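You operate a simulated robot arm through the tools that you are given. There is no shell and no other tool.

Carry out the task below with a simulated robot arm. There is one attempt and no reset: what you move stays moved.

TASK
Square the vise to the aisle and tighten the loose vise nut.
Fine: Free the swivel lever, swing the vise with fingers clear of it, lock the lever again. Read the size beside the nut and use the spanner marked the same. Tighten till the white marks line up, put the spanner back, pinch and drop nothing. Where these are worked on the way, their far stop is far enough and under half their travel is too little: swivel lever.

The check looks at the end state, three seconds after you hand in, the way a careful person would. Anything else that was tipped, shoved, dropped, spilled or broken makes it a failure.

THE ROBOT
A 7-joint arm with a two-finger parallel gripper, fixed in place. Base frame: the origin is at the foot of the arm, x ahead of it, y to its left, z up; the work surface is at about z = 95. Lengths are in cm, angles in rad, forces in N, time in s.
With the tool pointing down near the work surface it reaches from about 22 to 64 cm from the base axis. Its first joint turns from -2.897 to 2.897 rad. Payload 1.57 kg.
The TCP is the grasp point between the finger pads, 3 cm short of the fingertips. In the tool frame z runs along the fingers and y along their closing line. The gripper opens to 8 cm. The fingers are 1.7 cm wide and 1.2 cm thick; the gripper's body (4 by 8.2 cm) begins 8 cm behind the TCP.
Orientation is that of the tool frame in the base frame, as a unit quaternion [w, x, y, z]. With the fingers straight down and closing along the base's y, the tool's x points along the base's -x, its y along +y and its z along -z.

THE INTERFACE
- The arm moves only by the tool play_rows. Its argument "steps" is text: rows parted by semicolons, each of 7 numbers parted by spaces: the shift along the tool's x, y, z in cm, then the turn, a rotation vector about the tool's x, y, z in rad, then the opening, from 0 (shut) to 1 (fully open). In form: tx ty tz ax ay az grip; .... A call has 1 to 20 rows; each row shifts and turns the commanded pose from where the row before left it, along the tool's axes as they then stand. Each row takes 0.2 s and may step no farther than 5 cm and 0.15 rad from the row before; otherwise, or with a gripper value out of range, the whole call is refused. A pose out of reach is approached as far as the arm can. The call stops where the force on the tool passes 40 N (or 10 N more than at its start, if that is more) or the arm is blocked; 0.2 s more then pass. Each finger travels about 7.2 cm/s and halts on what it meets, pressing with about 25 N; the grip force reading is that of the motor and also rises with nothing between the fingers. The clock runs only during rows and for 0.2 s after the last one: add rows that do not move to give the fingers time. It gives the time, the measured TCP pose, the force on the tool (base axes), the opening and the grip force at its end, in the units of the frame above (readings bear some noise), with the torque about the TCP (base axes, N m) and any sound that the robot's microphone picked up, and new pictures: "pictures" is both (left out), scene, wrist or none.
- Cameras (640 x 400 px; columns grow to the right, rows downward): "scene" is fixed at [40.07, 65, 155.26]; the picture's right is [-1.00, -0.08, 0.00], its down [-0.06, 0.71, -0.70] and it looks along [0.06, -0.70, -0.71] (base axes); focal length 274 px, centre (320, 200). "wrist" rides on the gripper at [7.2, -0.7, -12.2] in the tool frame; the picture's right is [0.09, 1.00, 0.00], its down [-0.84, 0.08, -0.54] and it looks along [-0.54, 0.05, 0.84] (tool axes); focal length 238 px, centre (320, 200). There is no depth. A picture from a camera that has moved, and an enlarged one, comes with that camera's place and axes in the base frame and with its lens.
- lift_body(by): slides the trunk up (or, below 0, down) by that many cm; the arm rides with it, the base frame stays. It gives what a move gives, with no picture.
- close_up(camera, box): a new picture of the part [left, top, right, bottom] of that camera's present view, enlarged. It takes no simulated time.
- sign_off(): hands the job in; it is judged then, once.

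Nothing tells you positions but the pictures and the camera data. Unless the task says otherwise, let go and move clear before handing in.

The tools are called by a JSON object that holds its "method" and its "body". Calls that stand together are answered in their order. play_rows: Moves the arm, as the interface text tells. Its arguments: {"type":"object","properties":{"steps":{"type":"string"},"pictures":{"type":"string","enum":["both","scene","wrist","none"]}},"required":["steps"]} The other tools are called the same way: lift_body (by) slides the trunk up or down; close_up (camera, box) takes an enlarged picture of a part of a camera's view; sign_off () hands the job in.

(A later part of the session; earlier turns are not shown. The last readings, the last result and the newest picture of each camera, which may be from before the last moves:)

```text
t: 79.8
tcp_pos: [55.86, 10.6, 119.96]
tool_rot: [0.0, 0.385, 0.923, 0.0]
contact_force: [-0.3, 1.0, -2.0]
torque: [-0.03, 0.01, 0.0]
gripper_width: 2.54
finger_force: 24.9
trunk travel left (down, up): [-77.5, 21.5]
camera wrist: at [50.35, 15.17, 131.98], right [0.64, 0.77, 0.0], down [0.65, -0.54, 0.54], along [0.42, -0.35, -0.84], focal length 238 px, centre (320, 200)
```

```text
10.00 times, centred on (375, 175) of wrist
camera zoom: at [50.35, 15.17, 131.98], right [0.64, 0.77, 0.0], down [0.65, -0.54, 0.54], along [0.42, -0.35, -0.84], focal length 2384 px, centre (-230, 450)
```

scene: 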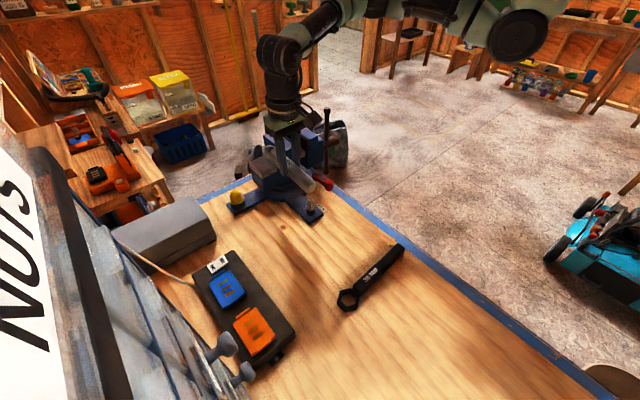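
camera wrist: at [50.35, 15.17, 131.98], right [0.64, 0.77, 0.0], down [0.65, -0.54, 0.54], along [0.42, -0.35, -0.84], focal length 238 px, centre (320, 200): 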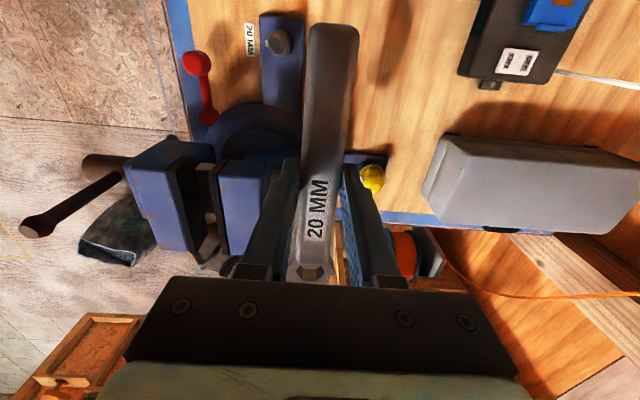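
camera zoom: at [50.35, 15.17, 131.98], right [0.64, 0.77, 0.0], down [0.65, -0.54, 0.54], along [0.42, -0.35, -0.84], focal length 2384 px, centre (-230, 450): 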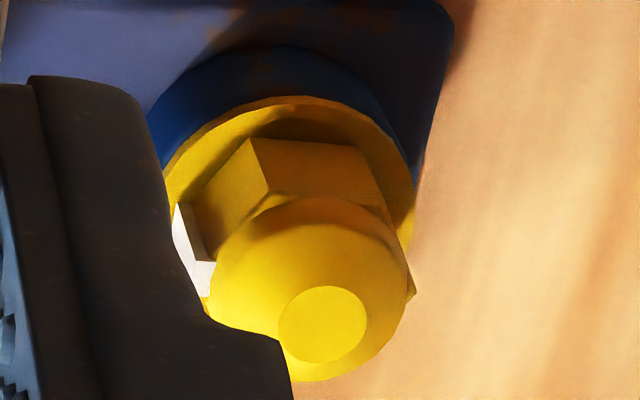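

The nut mark sits about 4–5° short of the boss mark. I'll do one more small tightening, this time with the handle swung 60° round to about 199° where the wrist has more room. I'll stay high while moving.

{"method": "play_rows", "body": {"steps": "2.158 -2.752 0 0 0 0 0; 2.158 -2.752 0 0 0 0 0; 2.158 -2.752 0 0 0 0 0; 2.158 -2.752 0 0 0 0 0; 2.158 -2.752 0 0 0 0 0; 0 0 0 0 0 -0.141 0; 0 0 0 0 0 -0.141 0; 0 0 0 0 0 -0.141 0; 0 0 0 0 0 -0.141 0; 0 0 0 0 0 -0.141 0; 0 0 0 0 0 -0.141 0; 0 0 0 0 0 -0.141 0; 0 0 0 0 0 -0.141 0; 0 0 3 0 0 0 0; 0 0 3 0 0 0 0; 0 0 3 0 0 0 0; 0 0 3 0 0 0 0; 0 0 2 0 0 0 0; 0 0 0 0 0 0 0"}}

{"method": "close_up", "body": {"camera": "scene", "box": [290, 150, 370, 220]}}

{"method": "close_up", "body": {"camera": "wrist", "box": [260, 210, 380, 290]}}

```text
t: 83.8
tcp_pos: [38.4, 8.57, 105.72]
tool_rot: [0.0, -0.169, 0.986, 0.001]
contact_force: [-0.6, 0.3, -1.1]
torque: [0.0, -0.01, -0.01]
gripper_width: 2.56
finger_force: 24.6
trunk travel left (down, up): [-77.5, 21.5]
camera wrist: at [31.93, 5.44, 117.8], right [-0.42, 0.91, 0.0], down [0.76, 0.35, 0.54], along [0.49, 0.23, -0.84], focal length 238 px, centre (320, 200)
```

scene: 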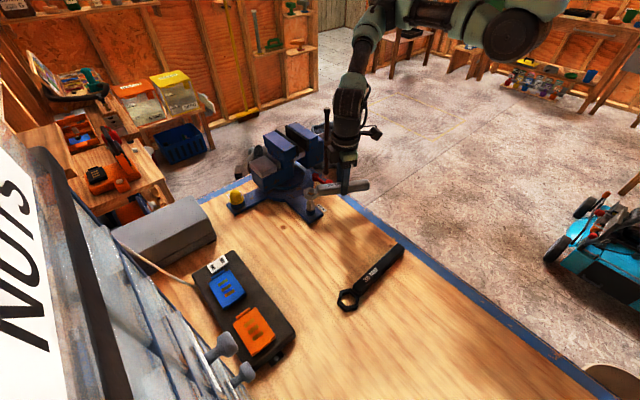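
wrist: 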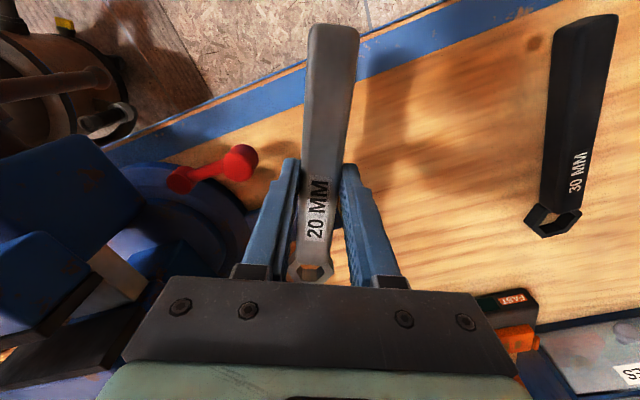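

```text
5.71 times, centred on (330, 185) of scene
camera zoom: at [40.07, 65.0, 155.26], right [-1.0, -0.08, 0.0], down [-0.06, 0.71, -0.7], along [0.06, -0.7, -0.71], focal length 1568 px, centre (263, 286)
```

zoom: 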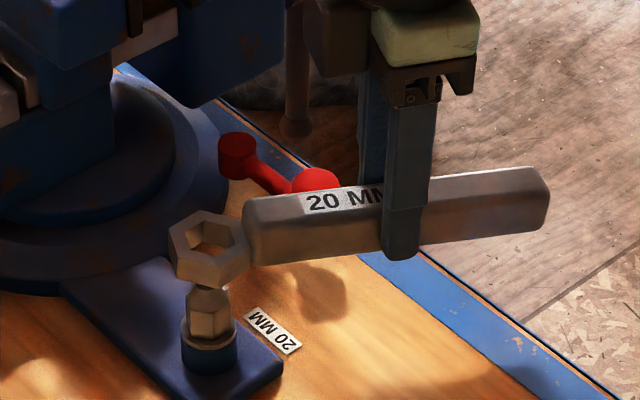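

```text
5.00 times, centred on (320, 250) of wrist
camera zoom: at [31.93, 5.44, 117.8], right [-0.42, 0.91, 0.0], down [0.76, 0.35, 0.54], along [0.49, 0.23, -0.84], focal length 1192 px, centre (320, -50)
```

zoom: 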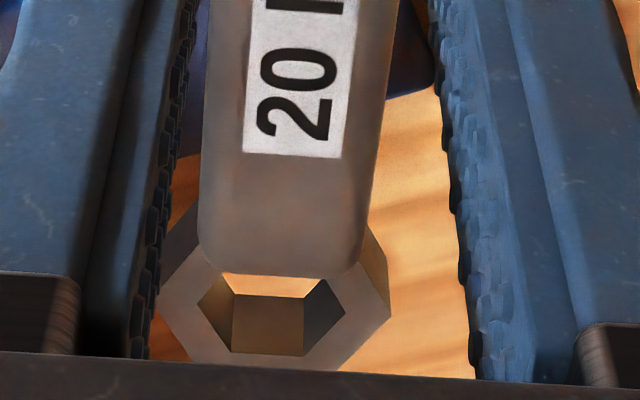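

The ring is just above the nut's tip. Lowering a little to see the tip in the hole and fine-tune.

{"method": "play_rows", "body": {"steps": "0 0 0.6 0 0 0 0; 0 0 0.6 0 0 0 0; 0 0 0.4 0 0 0 0; 0 0 0 0 0 0 0", "pictures": "none"}}

{"method": "close_up", "body": {"camera": "scene", "box": [290, 160, 370, 220]}}

{"method": "close_up", "body": {"camera": "wrist", "box": [260, 210, 380, 290]}}

```text
t: 84.8
tcp_pos: [38.37, 8.65, 103.97]
tool_rot: [0.0, -0.169, 0.986, -0.001]
contact_force: [-0.4, 0.4, -1.3]
torque: [0.0, 0.04, 0.0]
gripper_width: 2.56
finger_force: 25.3
trunk travel left (down, up): [-77.5, 21.5]
```

```text
6.67 times, centred on (330, 190) of scene
camera zoom: at [40.07, 65.0, 155.26], right [-1.0, -0.08, 0.0], down [-0.06, 0.71, -0.7], along [0.06, -0.7, -0.71], focal length 1829 px, centre (253, 267)
```

zoom: 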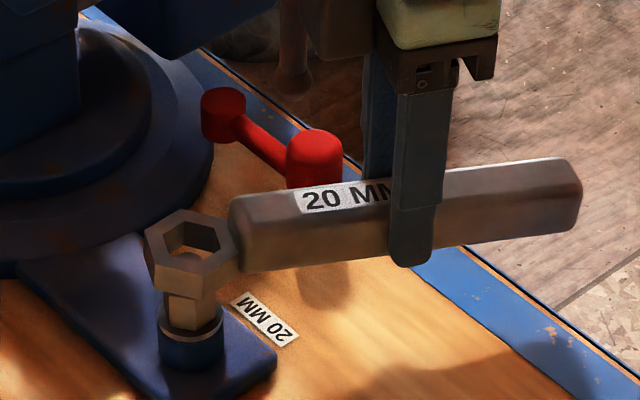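

```text
5.00 times, centred on (320, 250) of wrist
camera zoom: at [31.96, 5.55, 116.2], right [-0.42, 0.91, 0.0], down [0.76, 0.35, 0.54], along [0.49, 0.23, -0.84], focal length 1192 px, centre (320, -50)
```

zoom: 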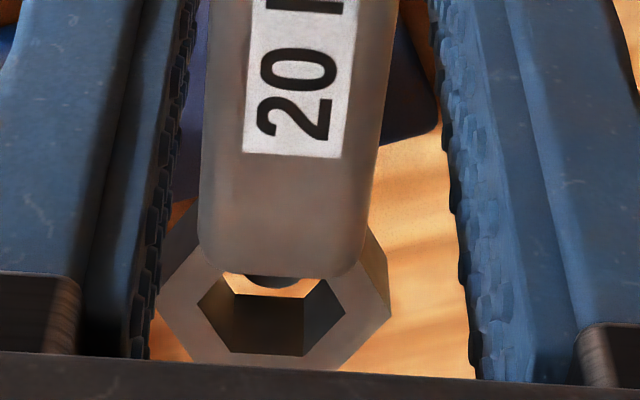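

Zooming in to judge the ring's offset from the nut more exactly.

{"method": "close_up", "body": {"camera": "scene", "box": [305, 185, 335, 210]}}

{"method": "close_up", "body": {"camera": "wrist", "box": [285, 255, 340, 290]}}

```text
16.00 times, centred on (320, 198) of scene
camera zoom: at [40.07, 65.0, 155.26], right [-1.0, -0.08, 0.0], down [-0.06, 0.71, -0.7], along [0.06, -0.7, -0.71], focal length 4390 px, centre (320, 240)
```

zoom: 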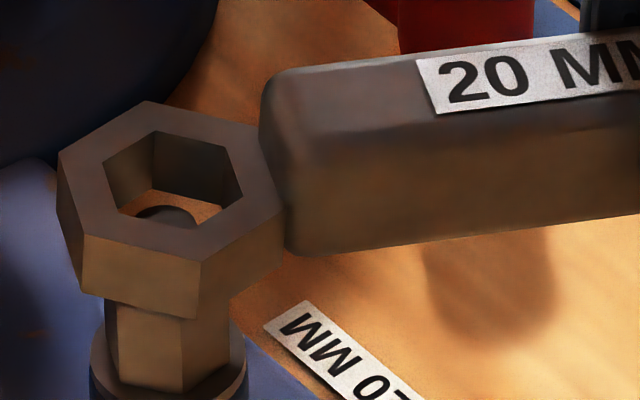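

```text
11.43 times, centred on (312, 272) of wrist
camera zoom: at [31.96, 5.55, 116.2], right [-0.42, 0.91, 0.0], down [0.76, 0.35, 0.54], along [0.49, 0.23, -0.84], focal length 2724 px, centre (406, -629)
```

zoom: 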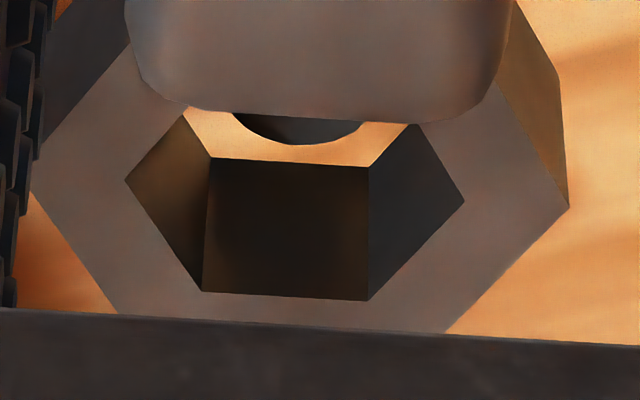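

The ring end rides slightly high because the spanner is pitched a few degrees in the grip. I'll level it with a small pitch and check again.

{"method": "play_rows", "body": {"steps": "-0.2 0 0 0 0.04 0 0; 0 0 0 0 0 0 0", "pictures": "none"}}

{"method": "close_up", "body": {"camera": "scene", "box": [305, 185, 335, 210]}}

{"method": "close_up", "body": {"camera": "wrist", "box": [285, 255, 340, 290]}}

{"method": "close_up", "body": {"camera": "scene", "box": [290, 160, 370, 220]}}

```text
t: 85.4
tcp_pos: [38.64, 8.76, 104.19]
tool_rot: [-0.02, -0.17, 0.985, -0.003]
contact_force: [-0.8, 0.0, -0.7]
torque: [0.01, 0.03, -0.02]
gripper_width: 2.55
finger_force: 25.3
trunk travel left (down, up): [-77.5, 21.5]
```

```text
16.00 times, centred on (320, 198) of scene
camera zoom: at [40.07, 65.0, 155.26], right [-1.0, -0.08, 0.0], down [-0.06, 0.71, -0.7], along [0.06, -0.7, -0.71], focal length 4390 px, centre (320, 240)
```

zoom: 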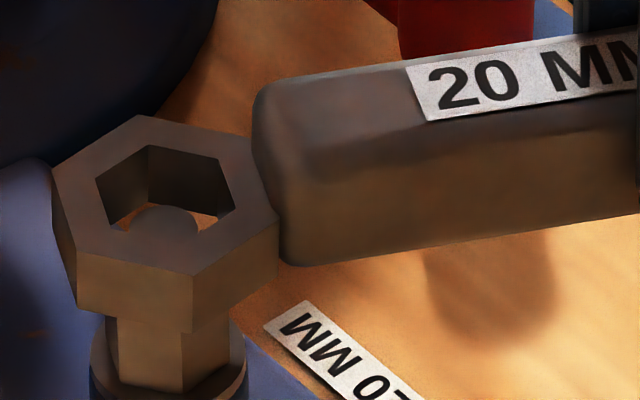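

```text
11.43 times, centred on (312, 272) of wrist
camera zoom: at [32.61, 5.82, 116.57], right [-0.42, 0.91, 0.0], down [0.78, 0.36, 0.51], along [0.46, 0.22, -0.86], focal length 2724 px, centre (406, -629)
```

zoom: 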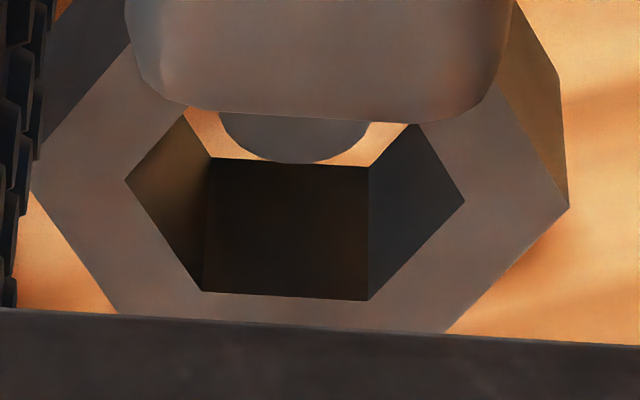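

```text
6.67 times, centred on (330, 190) of scene
camera zoom: at [40.07, 65.0, 155.26], right [-1.0, -0.08, 0.0], down [-0.06, 0.71, -0.7], along [0.06, -0.7, -0.71], focal length 1829 px, centre (253, 267)
```

zoom: 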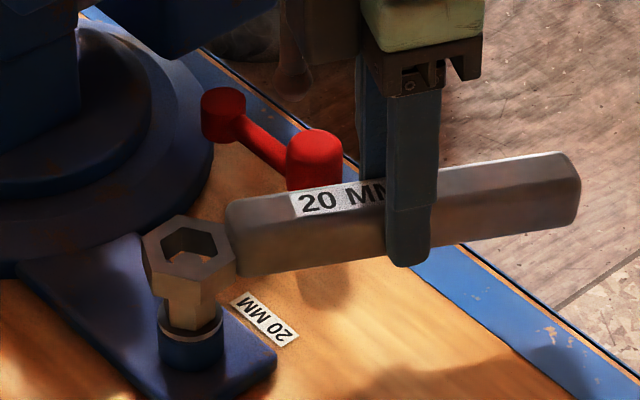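

The tip is now centred in the hole. Lowering in small steps while watching the forces.

{"method": "play_rows", "body": {"steps": "-0.012 0 0.3 0 0 0 0; -0.012 0 0.3 0 0 0 0; -0.012 0 0.3 0 0 0 0; 0 0 0 0 0 0 0", "pictures": "none"}}

{"method": "close_up", "body": {"camera": "scene", "box": [305, 185, 335, 210]}}

{"method": "close_up", "body": {"camera": "wrist", "box": [285, 255, 340, 290]}}

```text
t: 86.4
tcp_pos: [38.65, 8.71, 103.25]
tool_rot: [-0.02, -0.169, 0.985, -0.004]
contact_force: [0.3, 0.5, -1.2]
torque: [0.01, -0.01, 0.03]
gripper_width: 2.55
finger_force: 25.3
trunk travel left (down, up): [-77.5, 21.5]
```

```text
16.00 times, centred on (320, 198) of scene
camera zoom: at [40.07, 65.0, 155.26], right [-1.0, -0.08, 0.0], down [-0.06, 0.71, -0.7], along [0.06, -0.7, -0.71], focal length 4390 px, centre (320, 240)
```

zoom: 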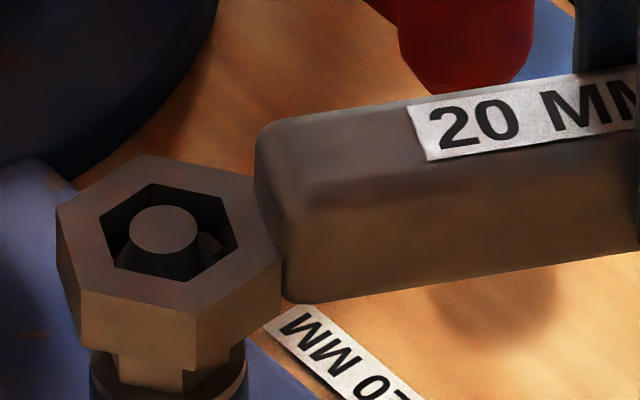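

```text
11.43 times, centred on (312, 272) of wrist
camera zoom: at [32.58, 5.79, 115.6], right [-0.42, 0.91, 0.0], down [0.78, 0.36, 0.51], along [0.46, 0.22, -0.86], focal length 2724 px, centre (406, -629)
```

zoom: 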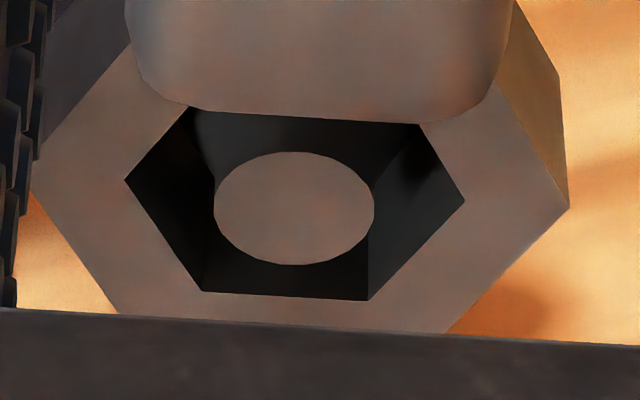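

Well centred, with about a half-millimetre correction needed toward +x. Continuing down onto the hex.

{"method": "play_rows", "body": {"steps": "-0.05 0 0 0 0 0 0; -0.01 0 0.25 0 0 0 0; -0.01 0 0.25 0 0 0 0; -0.01 0 0.25 0 0 0 0; 0 0 0 0 0 0 0", "pictures": "none"}}

{"method": "close_up", "body": {"camera": "scene", "box": [305, 185, 335, 210]}}

{"method": "close_up", "body": {"camera": "wrist", "box": [285, 255, 340, 290]}}

```text
t: 87.6
tcp_pos: [38.72, 8.76, 102.52]
tool_rot: [-0.02, -0.169, 0.985, -0.003]
contact_force: [0.9, 0.0, -1.3]
torque: [-0.03, -0.03, -0.04]
gripper_width: 2.54
finger_force: 24.8
trunk travel left (down, up): [-77.5, 21.5]
```

```text
16.00 times, centred on (320, 198) of scene
camera zoom: at [40.07, 65.0, 155.26], right [-1.0, -0.08, 0.0], down [-0.06, 0.71, -0.7], along [0.06, -0.7, -0.71], focal length 4390 px, centre (320, 240)
```

zoom: 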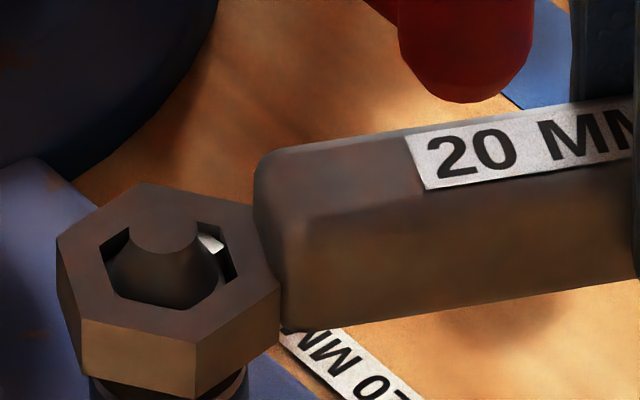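

```text
11.43 times, centred on (312, 272) of wrist
camera zoom: at [32.6, 5.82, 114.91], right [-0.42, 0.91, 0.0], down [0.78, 0.36, 0.51], along [0.46, 0.22, -0.86], focal length 2724 px, centre (406, -629)
```

zoom: 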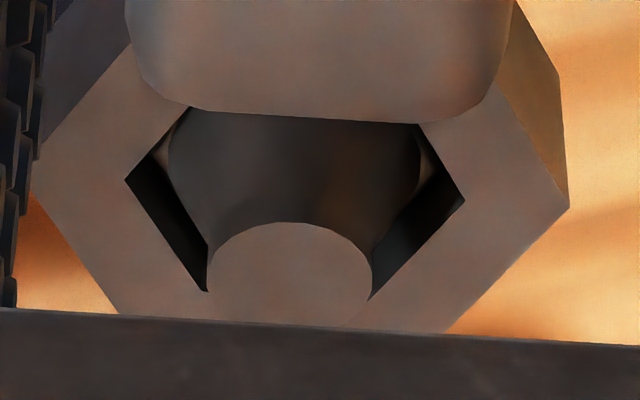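

No contact forces; the ring is passing over the hex. Continuing down to the flange.

{"method": "play_rows", "body": {"steps": "-0.01 0 0.25 0 0 0 0; -0.01 0 0.25 0 0 0 0; 0 0 0 0 0 0 0", "pictures": "none"}}

{"method": "close_up", "body": {"camera": "scene", "box": [305, 185, 335, 210]}}

{"method": "close_up", "body": {"camera": "wrist", "box": [285, 255, 340, 290]}}

```text
t: 88.4
tcp_pos: [38.56, 8.8, 102.0]
tool_rot: [-0.02, -0.169, 0.985, -0.003]
contact_force: [0.1, -0.1, -0.4]
torque: [-0.01, -0.01, 0.01]
gripper_width: 2.56
finger_force: 24.7
trunk travel left (down, up): [-77.5, 21.5]
```

```text
16.00 times, centred on (320, 198) of scene
camera zoom: at [40.07, 65.0, 155.26], right [-1.0, -0.08, 0.0], down [-0.06, 0.71, -0.7], along [0.06, -0.7, -0.71], focal length 4390 px, centre (320, 240)
```

zoom: 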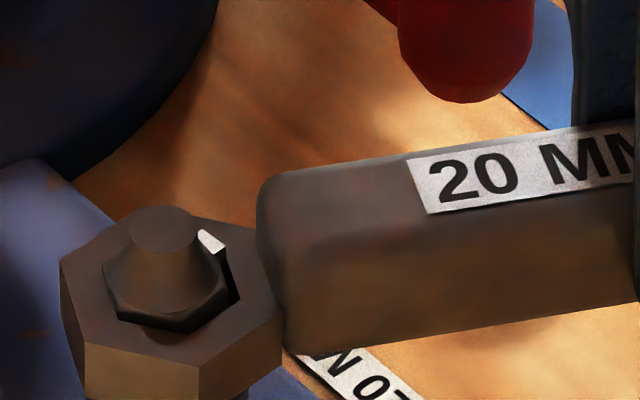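

```text
11.43 times, centred on (312, 272) of wrist
camera zoom: at [32.55, 5.85, 114.37], right [-0.42, 0.91, 0.0], down [0.78, 0.36, 0.51], along [0.46, 0.22, -0.86], focal length 2724 px, centre (406, -629)
```

zoom: 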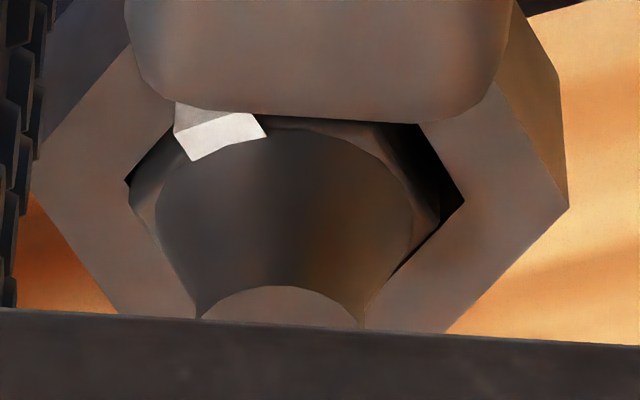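

The hex is engaged, with the nut's mark visible at the ring's corner. I'll go a little deeper, then turn clockwise in small steps by about 13.7° (about 8° of play plus about 6° of turning).

{"method": "play_rows", "body": {"steps": "-0.01 0 0.25 0 0 0 0; 0 0 0 0 0 0 0", "pictures": "none"}}

{"method": "play_rows", "body": {"steps": "-0.016 0.537 0 -0.0024 0 0.06 0; -0.016 0.537 0 -0.0024 0 0.06 0; 0 0 0 0 0 0 0", "pictures": "none"}}

{"method": "close_up", "body": {"camera": "wrist", "box": [285, 255, 340, 290]}}

{"method": "close_up", "body": {"camera": "scene", "box": [305, 185, 335, 210]}}

```text
t: 89.0
tcp_pos: [38.63, 8.69, 101.7]
tool_rot: [-0.02, -0.169, 0.985, -0.002]
contact_force: [-0.5, 0.6, -0.1]
torque: [0.03, 0.04, -0.02]
gripper_width: 2.54
finger_force: 25.2
trunk travel left (down, up): [-77.5, 21.5]
```

```text
t: 89.8
tcp_pos: [38.4, 9.84, 101.82]
tool_rot: [-0.019, -0.109, 0.994, -0.001]
contact_force: [1.2, -2.1, -1.7]
torque: [-0.08, -0.01, -0.15]
gripper_width: 2.54
finger_force: 25.3
trunk travel left (down, up): [-77.5, 21.5]
```

```text
11.43 times, centred on (312, 272) of wrist
camera zoom: at [32.03, 7.65, 114.19], right [-0.31, 0.95, 0.0], down [0.82, 0.26, 0.51], along [0.48, 0.16, -0.86], focal length 2724 px, centre (406, -629)
```

zoom: 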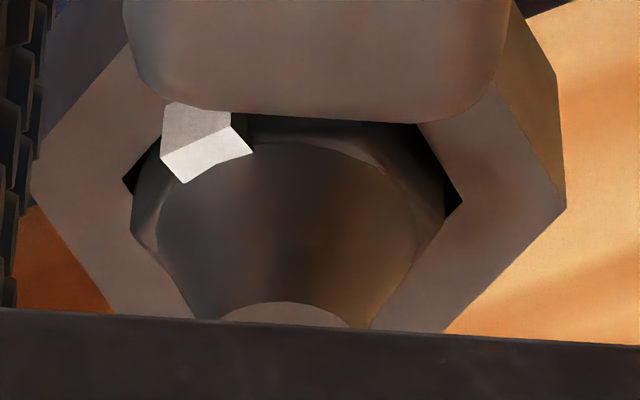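

```text
16.00 times, centred on (320, 198) of scene
camera zoom: at [40.07, 65.0, 155.26], right [-1.0, -0.08, 0.0], down [-0.06, 0.71, -0.7], along [0.06, -0.7, -0.71], focal length 4390 px, centre (320, 240)
```

zoom: 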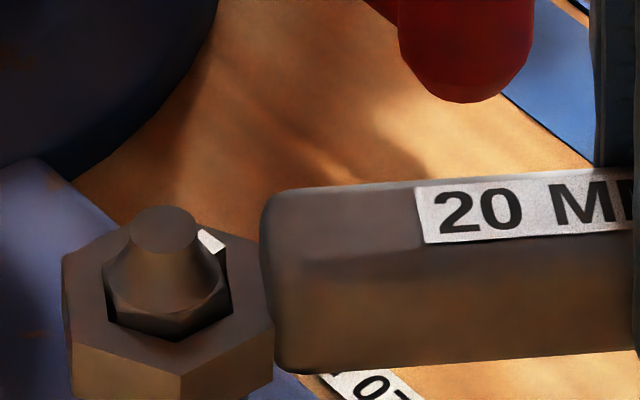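

The slack is now taken up and the nut hasn't moved yet. Three more small steps give the final 5–6° on the nut.

{"method": "play_rows", "body": {"steps": "-0.005 0.295 0 -0.0013 0 0.033 0; -0.005 0.295 0 -0.0013 0 0.033 0; -0.005 0.295 0 -0.0013 0 0.033 0; 0 0 0 0 0 0 0", "pictures": "none"}}

{"method": "close_up", "body": {"camera": "wrist", "box": [285, 255, 340, 290]}}

{"method": "close_up", "body": {"camera": "scene", "box": [305, 185, 335, 210]}}

```text
t: 90.8
tcp_pos: [38.16, 10.66, 101.67]
tool_rot: [-0.02, -0.06, 0.998, -0.002]
contact_force: [-0.3, -4.6, 1.1]
torque: [-0.11, 0.21, -0.06]
gripper_width: 2.55
finger_force: 25.5
trunk travel left (down, up): [-77.5, 21.5]
```

```text
11.43 times, centred on (312, 272) of wrist
camera zoom: at [31.72, 9.13, 114.23], right [-0.21, 0.98, 0.0], down [0.84, 0.18, 0.51], along [0.5, 0.11, -0.86], focal length 2724 px, centre (406, -629)
```

zoom: 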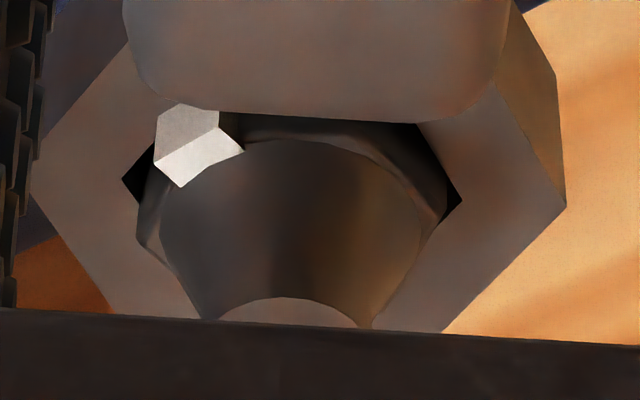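

```text
16.00 times, centred on (320, 198) of scene
camera zoom: at [40.07, 65.0, 155.26], right [-1.0, -0.08, 0.0], down [-0.06, 0.71, -0.7], along [0.06, -0.7, -0.71], focal length 4390 px, centre (320, 240)
```

zoom: 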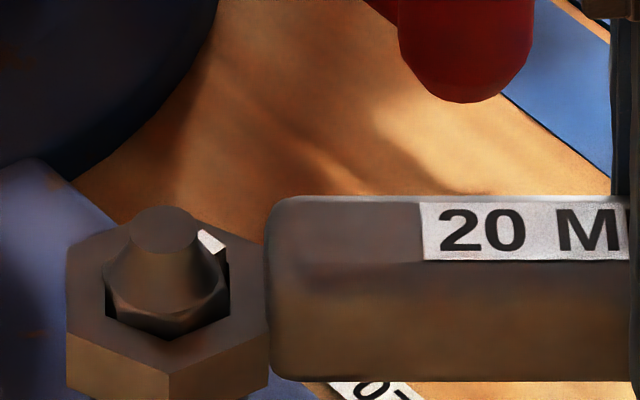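

The ring has now fully taken up the play and the nut has turned about 3°. Two more small steps of the same size.

{"method": "play_rows", "body": {"steps": "-0.004 0.25 0 -0.0011 0 0.028 0; -0.004 0.25 0 -0.0011 0 0.028 0; 0 0 0 0 0 0 0", "pictures": "none"}}

{"method": "close_up", "body": {"camera": "wrist", "box": [285, 255, 340, 290]}}

{"method": "close_up", "body": {"camera": "scene", "box": [305, 185, 335, 210]}}

```text
t: 91.6
tcp_pos: [38.22, 11.06, 101.94]
tool_rot: [-0.021, -0.031, 0.999, 0.0]
contact_force: [-0.8, -4.3, -3.4]
torque: [-0.16, 0.7, 0.04]
gripper_width: 2.56
finger_force: 25.2
trunk travel left (down, up): [-77.5, 21.5]
```

```text
11.43 times, centred on (312, 272) of wrist
camera zoom: at [31.62, 9.95, 114.27], right [-0.15, 0.99, 0.0], down [0.85, 0.13, 0.51], along [0.5, 0.08, -0.86], focal length 2724 px, centre (406, -629)
```

zoom: 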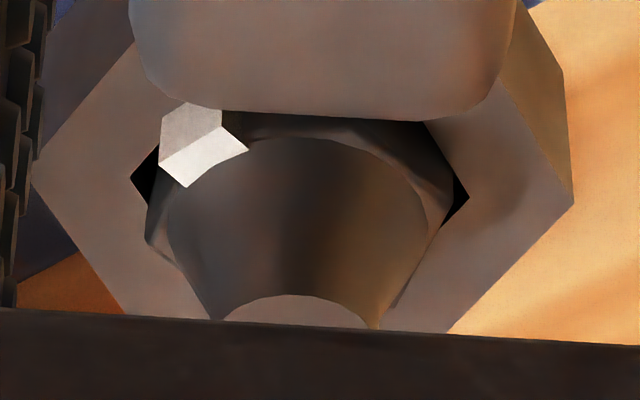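

```text
16.00 times, centred on (320, 198) of scene
camera zoom: at [40.07, 65.0, 155.26], right [-1.0, -0.08, 0.0], down [-0.06, 0.71, -0.7], along [0.06, -0.7, -0.71], focal length 4390 px, centre (320, 240)
```

zoom: 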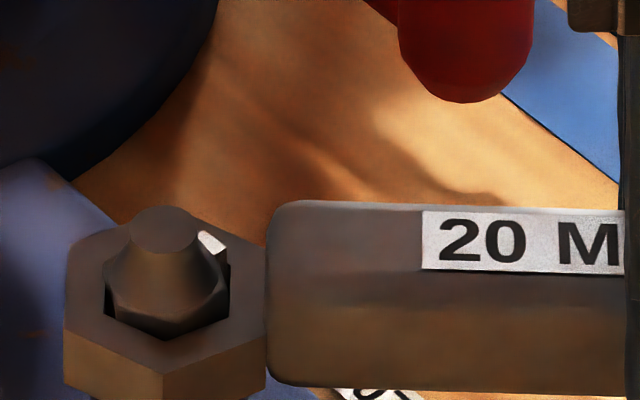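

The nut turned with the ring and should now be near 223–224°. I'll back the spanner off by about 5° to unload it, and check the forces before lifting.

{"method": "play_rows", "body": {"steps": "-0.008 -0.394 0 0.0018 0 -0.044 0; -0.008 -0.394 0 0.0018 0 -0.044 0; 0 0 0 0 0 0 0", "pictures": "none"}}

{"method": "close_up", "body": {"camera": "wrist", "box": [285, 255, 340, 290]}}

{"method": "close_up", "body": {"camera": "scene", "box": [305, 185, 335, 210]}}

```text
t: 92.4
tcp_pos: [38.26, 10.41, 101.83]
tool_rot: [-0.019, -0.077, 0.997, -0.001]
contact_force: [-2.1, -4.7, 2.7]
torque: [-0.07, -0.17, -0.26]
gripper_width: 2.53
finger_force: 25.3
trunk travel left (down, up): [-77.5, 21.5]
```

```text
11.43 times, centred on (312, 272) of wrist
camera zoom: at [31.79, 8.65, 114.22], right [-0.24, 0.97, 0.0], down [0.84, 0.21, 0.51], along [0.49, 0.13, -0.86], focal length 2724 px, centre (406, -629)
```

zoom: 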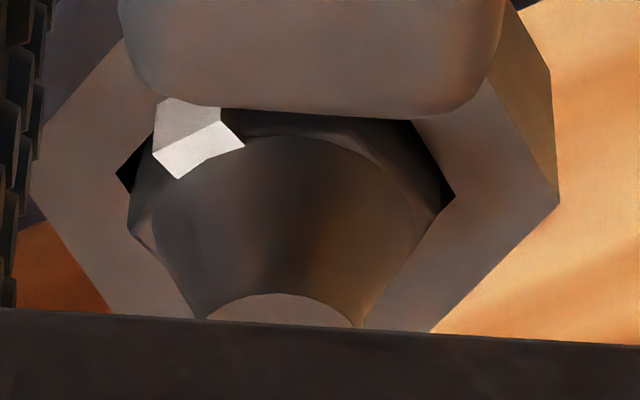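

```text
16.00 times, centred on (320, 198) of scene
camera zoom: at [40.07, 65.0, 155.26], right [-1.0, -0.08, 0.0], down [-0.06, 0.71, -0.7], along [0.06, -0.7, -0.71], focal length 4390 px, centre (320, 240)
```

zoom: 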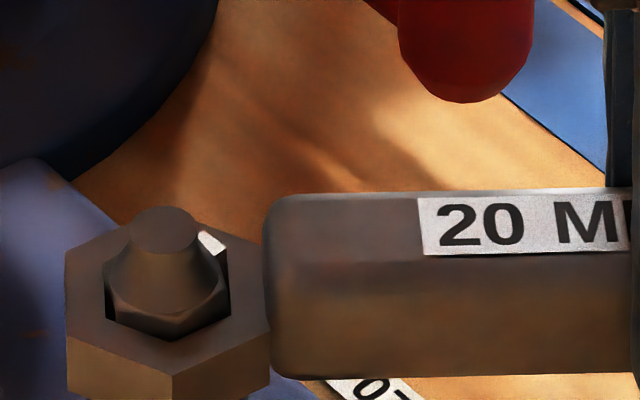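

A sideways load of about 4 N remains because the ring is slightly off-centre on the nut. I'll shift it back about 1 mm along the closing direction and check.

{"method": "play_rows", "body": {"steps": "0 -0.1 0 0 0 0 0; 0 0 0 0 0 0 0", "pictures": "none"}}

{"method": "play_rows", "body": {"steps": "0 -0.08 0 0 0 0 0; 0 0 0 0 0 0 0", "pictures": "none"}}

{"method": "close_up", "body": {"camera": "wrist", "box": [285, 255, 340, 290]}}

```text
t: 93.0
tcp_pos: [38.27, 10.39, 101.84]
tool_rot: [-0.02, -0.076, 0.997, 0.0]
contact_force: [-0.6, -0.9, 0.3]
torque: [0.02, -0.17, -0.07]
gripper_width: 2.56
finger_force: 24.8
trunk travel left (down, up): [-77.5, 21.5]
```

```text
t: 93.6
tcp_pos: [38.23, 10.35, 101.87]
tool_rot: [-0.02, -0.077, 0.997, -0.001]
contact_force: [0.6, 2.6, 0.7]
torque: [0.1, -0.12, 0.21]
gripper_width: 2.56
finger_force: 24.8
trunk travel left (down, up): [-77.5, 21.5]
```

```text
11.43 times, centred on (312, 272) of wrist
camera zoom: at [31.81, 8.59, 114.17], right [-0.24, 0.97, 0.01], down [0.84, 0.21, 0.51], along [0.49, 0.13, -0.86], focal length 2724 px, centre (406, -629)
```

zoom: 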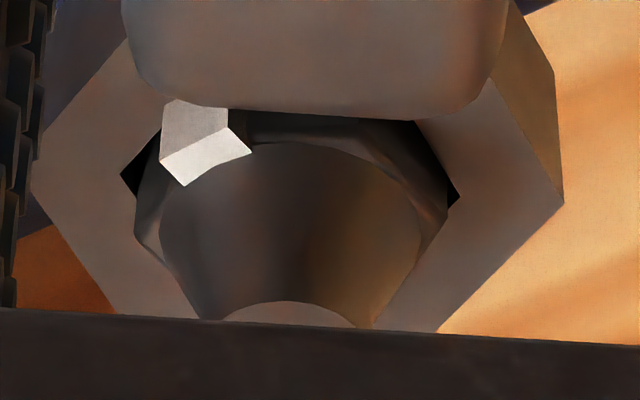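

Slightly overshot; moving back half a millimetre and lifting gently in tiny steps.

{"method": "play_rows", "body": {"steps": "0 0.05 0 0 0 0 0; 0.008 0 -0.2 0 0 0 0; 0.008 0 -0.2 0 0 0 0; 0 0 0 0 0 0 0", "pictures": "none"}}

{"method": "close_up", "body": {"camera": "wrist", "box": [285, 255, 340, 290]}}

{"method": "close_up", "body": {"camera": "scene", "box": [305, 185, 335, 210]}}

```text
t: 94.6
tcp_pos: [38.24, 10.24, 102.19]
tool_rot: [-0.02, -0.077, 0.997, -0.001]
contact_force: [-0.6, 2.4, -1.2]
torque: [0.03, 0.13, 0.27]
gripper_width: 2.54
finger_force: 24.8
trunk travel left (down, up): [-77.5, 21.5]
```

```text
11.43 times, centred on (312, 272) of wrist
camera zoom: at [31.82, 8.53, 114.62], right [-0.24, 0.97, 0.0], down [0.84, 0.21, 0.51], along [0.49, 0.13, -0.86], focal length 2724 px, centre (406, -629)
```

zoom: 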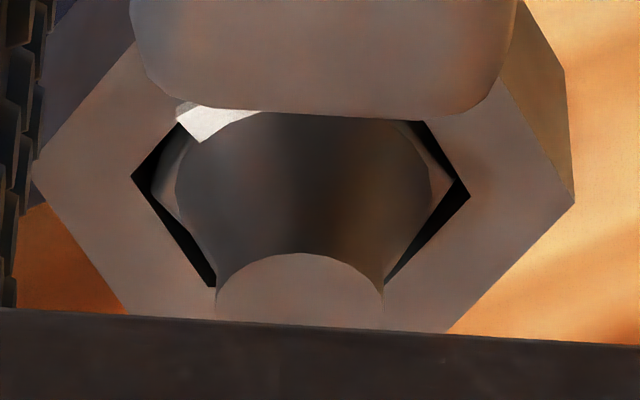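

```text
16.00 times, centred on (320, 198) of scene
camera zoom: at [40.07, 65.0, 155.26], right [-1.0, -0.08, 0.0], down [-0.06, 0.71, -0.7], along [0.06, -0.7, -0.71], focal length 4390 px, centre (320, 240)
```

zoom: 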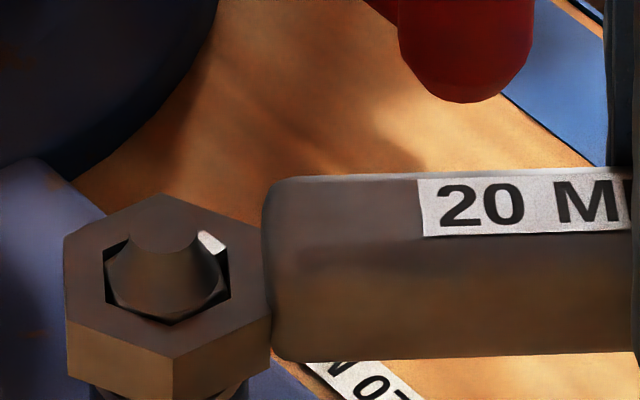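

The ring is rising freely. Continuing to lift clear.

{"method": "play_rows", "body": {"steps": "0.008 0.06 -0.2 0 0 0 0; 0.012 0 -0.3 0 0 0 0; 0.012 0 -0.3 0 0 0 0; 0 0 0 0 0 0 0", "pictures": "none"}}

{"method": "close_up", "body": {"camera": "wrist", "box": [285, 255, 340, 290]}}

```text
t: 95.6
tcp_pos: [38.3, 10.28, 103.0]
tool_rot: [-0.02, -0.077, 0.997, -0.001]
contact_force: [0.4, 0.0, -1.6]
torque: [0.03, 0.03, -0.02]
gripper_width: 2.53
finger_force: 25.1
trunk travel left (down, up): [-77.5, 21.5]
```

```text
11.43 times, centred on (312, 272) of wrist
camera zoom: at [31.82, 8.56, 115.41], right [-0.24, 0.97, 0.0], down [0.84, 0.21, 0.51], along [0.49, 0.13, -0.86], focal length 2724 px, centre (406, -629)
```

zoom: 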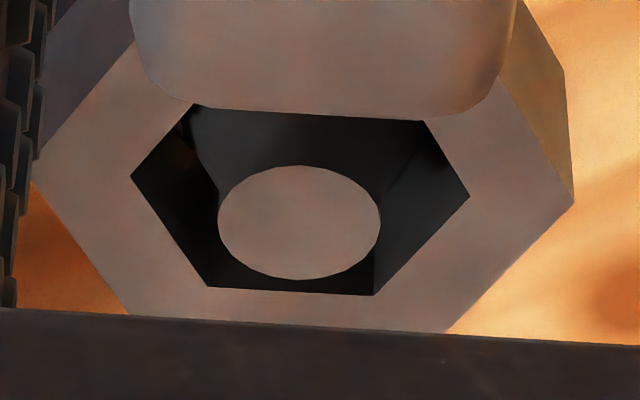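

The spanner is free and held. I'll lift away, level it, turn to the 225° heading and look at the marks from directly above.

{"method": "play_rows", "body": {"steps": "0.04 0 -1 0 0 0 0; 0.08 0 -2 0 0 0 0; 0.12 0 -3 0 0 0 0; 0.16 0 -4 0 0 0 0; 0.16 0 -4 0 0 0 0; 0 0 0 0 -0.04 0 0; 0 0 0 0 0 -0.1264 0; 0 0 0 0 0 -0.1264 0; 0 0 0 0 0 -0.1264 0; 0 0 0 0 0 -0.1264 0; 0 0 0 0 0 -0.1264 0; -3.59 0.48 0 0 0 0 0; -3.59 0.48 0 0 0 0 0; -3.59 0.48 0 0 0 0 0; -3.59 0.48 0 0 0 0 0; 0 0 0 0 0 0 0"}}

{"method": "close_up", "body": {"camera": "wrist", "box": [230, 25, 310, 85]}}

```text
t: 99.0
tcp_pos: [47.04, 21.93, 116.84]
tool_rot: [0.0, -0.383, 0.924, 0.0]
contact_force: [-0.2, -0.2, -2.2]
torque: [-0.03, -0.01, 0.02]
gripper_width: 2.54
finger_force: 24.8
trunk travel left (down, up): [-77.5, 21.5]
camera wrist: at [42.48, 16.27, 129.08], right [-0.77, 0.64, 0.0], down [0.54, 0.65, 0.54], along [0.35, 0.42, -0.84], focal length 238 px, centre (320, 200)
```

scene: 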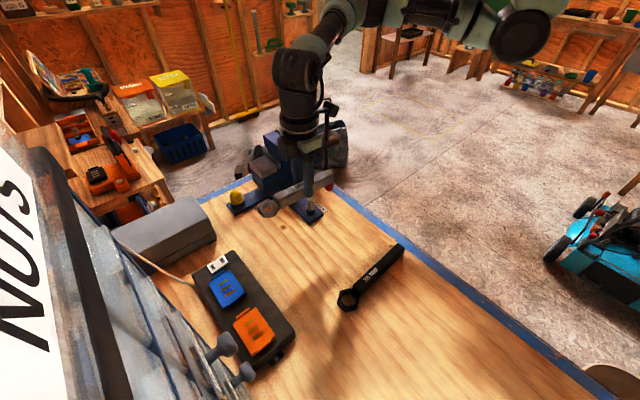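
wrist: 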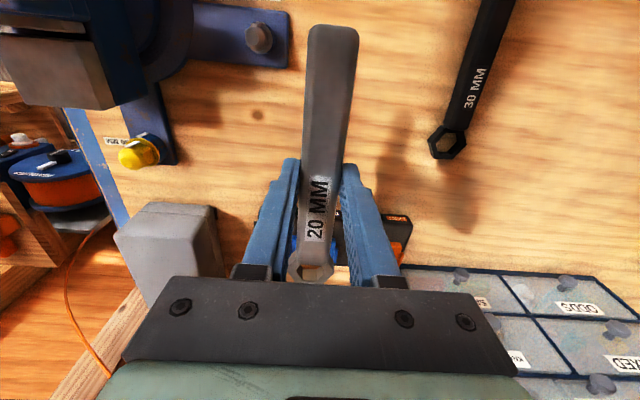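

```text
6.67 times, centred on (270, 55) of wrist
camera zoom: at [42.48, 16.27, 129.08], right [-0.77, 0.64, 0.0], down [0.54, 0.65, 0.54], along [0.35, 0.42, -0.84], focal length 1589 px, centre (653, 1167)
```

zoom: 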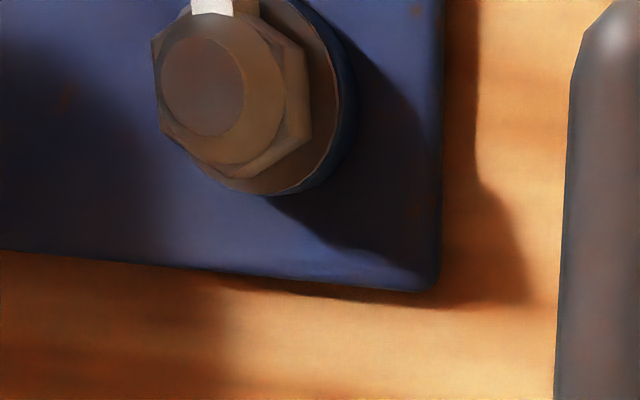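

Good view of the nut; enlarging the marks themselves.

{"method": "close_up", "body": {"camera": "wrist", "box": [242, 14, 282, 58]}}

{"method": "close_up", "body": {"camera": "wrist", "box": [250, 16, 270, 36]}}

{"method": "close_up", "body": {"camera": "wrist", "box": [110, 130, 170, 175]}}

```text
9.09 times, centred on (262, 36) of wrist
camera zoom: at [42.48, 16.27, 129.08], right [-0.77, 0.64, 0.0], down [0.54, 0.65, 0.54], along [0.35, 0.42, -0.84], focal length 2167 px, centre (847, 1691)
```

zoom: 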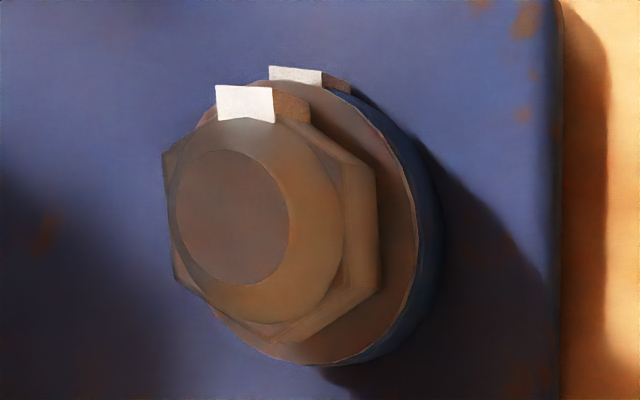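

```text
16.00 times, centred on (260, 26) of wrist
camera zoom: at [42.48, 16.27, 129.08], right [-0.77, 0.64, 0.0], down [0.54, 0.65, 0.54], along [0.35, 0.42, -0.84], focal length 3814 px, centre (1280, 2984)
```

zoom: 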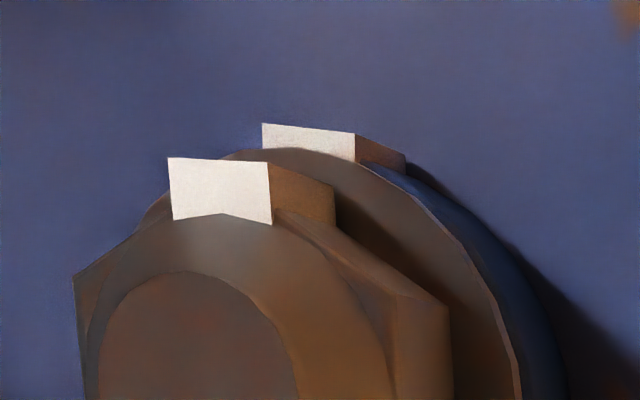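

```text
8.89 times, centred on (140, 152) of wrist
camera zoom: at [42.48, 16.27, 129.08], right [-0.77, 0.64, 0.0], down [0.54, 0.65, 0.54], along [0.35, 0.42, -0.84], focal length 2119 px, centre (1920, 622)
```

zoom: 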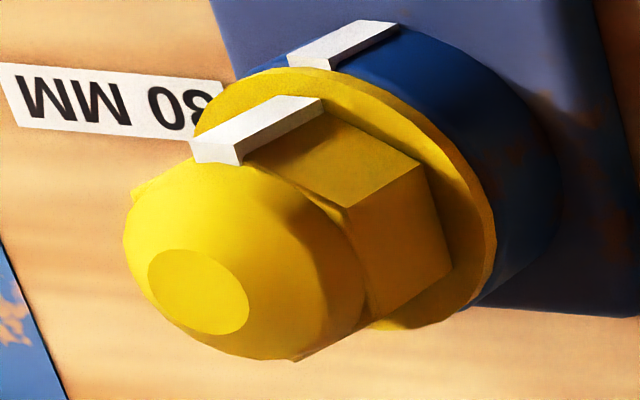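

The close view shows the two white marks in line: their edges differ by only 1–2°. Tightening is done. Now to return the spanner, I'll first check how level it sits in the grip.

{"method": "close_up", "body": {"camera": "scene", "box": [250, 150, 370, 230]}}

{"method": "close_up", "body": {"camera": "wrist", "box": [260, 10, 380, 290]}}

```text
5.00 times, centred on (310, 190) of scene
camera zoom: at [40.07, 65.0, 155.26], right [-1.0, -0.08, 0.0], down [-0.06, 0.71, -0.7], along [0.06, -0.7, -0.71], focal length 1372 px, centre (370, 250)
```

zoom: 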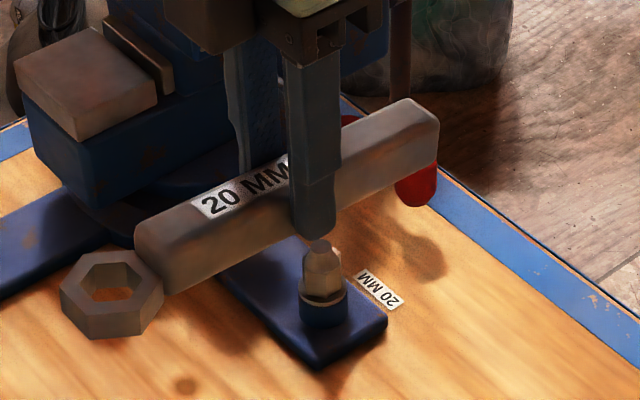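

```text
1.43 times, centred on (320, 150) of wrist
camera zoom: at [42.48, 16.27, 129.08], right [-0.77, 0.64, 0.0], down [0.54, 0.65, 0.54], along [0.35, 0.42, -0.84], focal length 340 px, centre (320, 271)
```

zoom: 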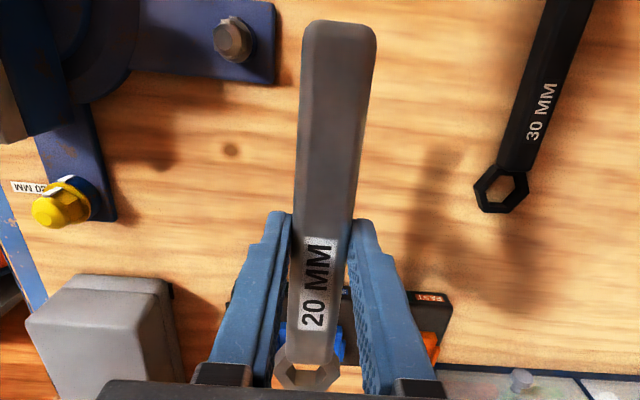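

In the grip, the spanner's handle end droops by about 0.15 rad. I'll pitch the hand by that much so the spanner is level before setting it down, and verify.

{"method": "play_rows", "body": {"steps": "0 0 0 0 0.075 0 0; 0 0 0 0 0.075 0 0; 0 0 0 0 0 0 0", "pictures": "wrist"}}

{"method": "close_up", "body": {"camera": "scene", "box": [250, 150, 370, 230]}}

{"method": "close_up", "body": {"camera": "wrist", "box": [260, 10, 380, 290]}}

```text
t: 99.8
tcp_pos: [47.1, 21.89, 117.15]
tool_rot: [-0.071, -0.381, 0.921, -0.028]
contact_force: [0.0, 0.0, -1.6]
torque: [0.01, -0.03, 0.02]
gripper_width: 2.54
finger_force: 25.3
trunk travel left (down, up): [-77.5, 21.5]
camera wrist: at [43.85, 17.59, 130.04], right [-0.77, 0.64, 0.01], down [0.59, 0.7, 0.41], along [0.25, 0.32, -0.91], focal length 238 px, centre (320, 200)
```

wrist: 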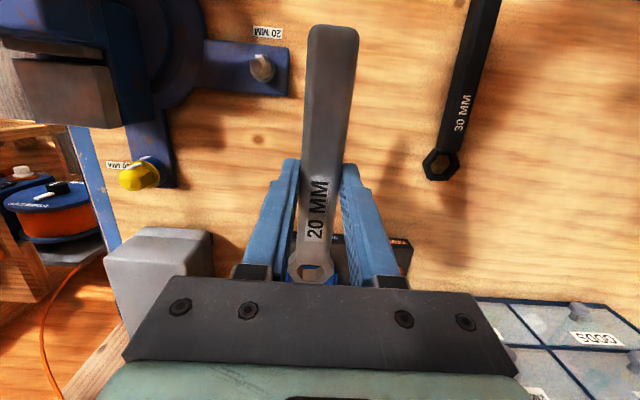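

```text
5.00 times, centred on (310, 190) of scene
camera zoom: at [40.07, 65.0, 155.26], right [-1.0, -0.08, 0.0], down [-0.06, 0.71, -0.7], along [0.06, -0.7, -0.71], focal length 1372 px, centre (370, 250)
```

zoom: 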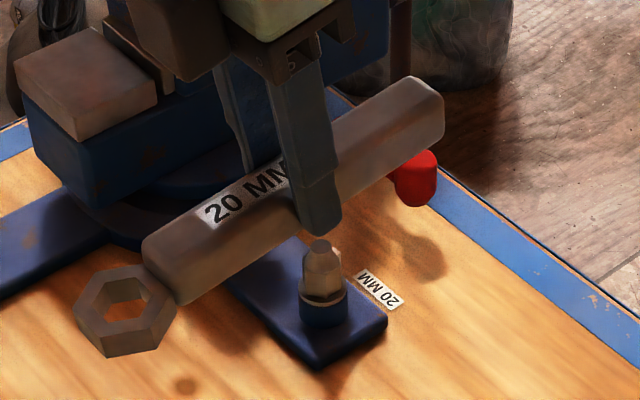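

```text
1.43 times, centred on (320, 150) of wrist
camera zoom: at [43.85, 17.59, 130.04], right [-0.77, 0.64, 0.01], down [0.59, 0.7, 0.41], along [0.25, 0.32, -0.91], focal length 340 px, centre (320, 271)
```

zoom: 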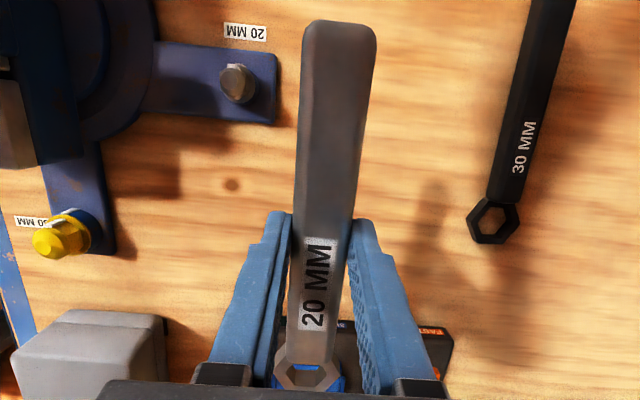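

I'll zoom in to check the level more exactly.

{"method": "close_up", "body": {"camera": "scene", "box": [260, 160, 345, 225]}}

{"method": "close_up", "body": {"camera": "wrist", "box": [285, 250, 345, 290]}}

```text
6.15 times, centred on (302, 192) of scene
camera zoom: at [40.07, 65.0, 155.26], right [-1.0, -0.08, 0.0], down [-0.06, 0.71, -0.7], along [0.06, -0.7, -0.71], focal length 1688 px, centre (428, 246)
```

zoom: 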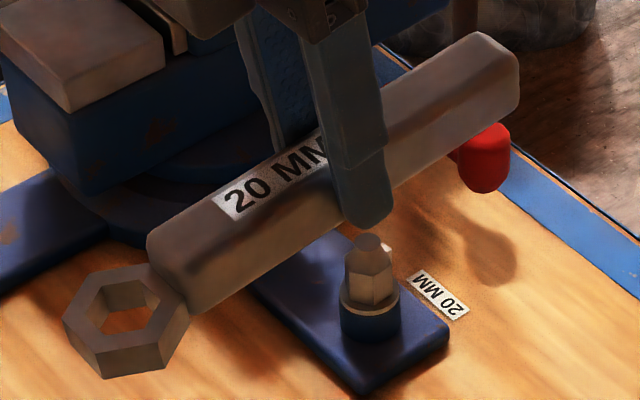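

```text
10.00 times, centred on (315, 270) of wrist
camera zoom: at [43.85, 17.59, 130.04], right [-0.77, 0.64, 0.01], down [0.59, 0.7, 0.41], along [0.25, 0.32, -0.91], focal length 2384 px, centre (370, -500)
```

zoom: 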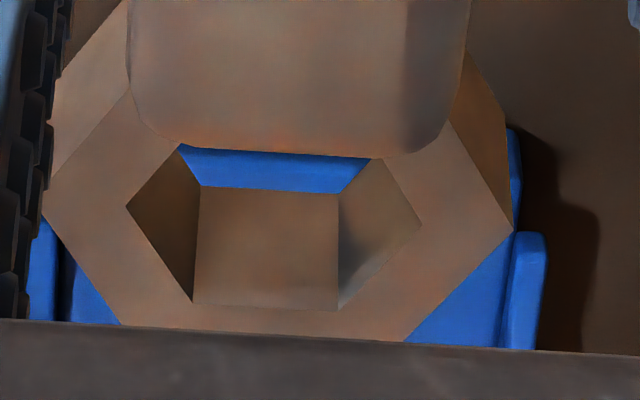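

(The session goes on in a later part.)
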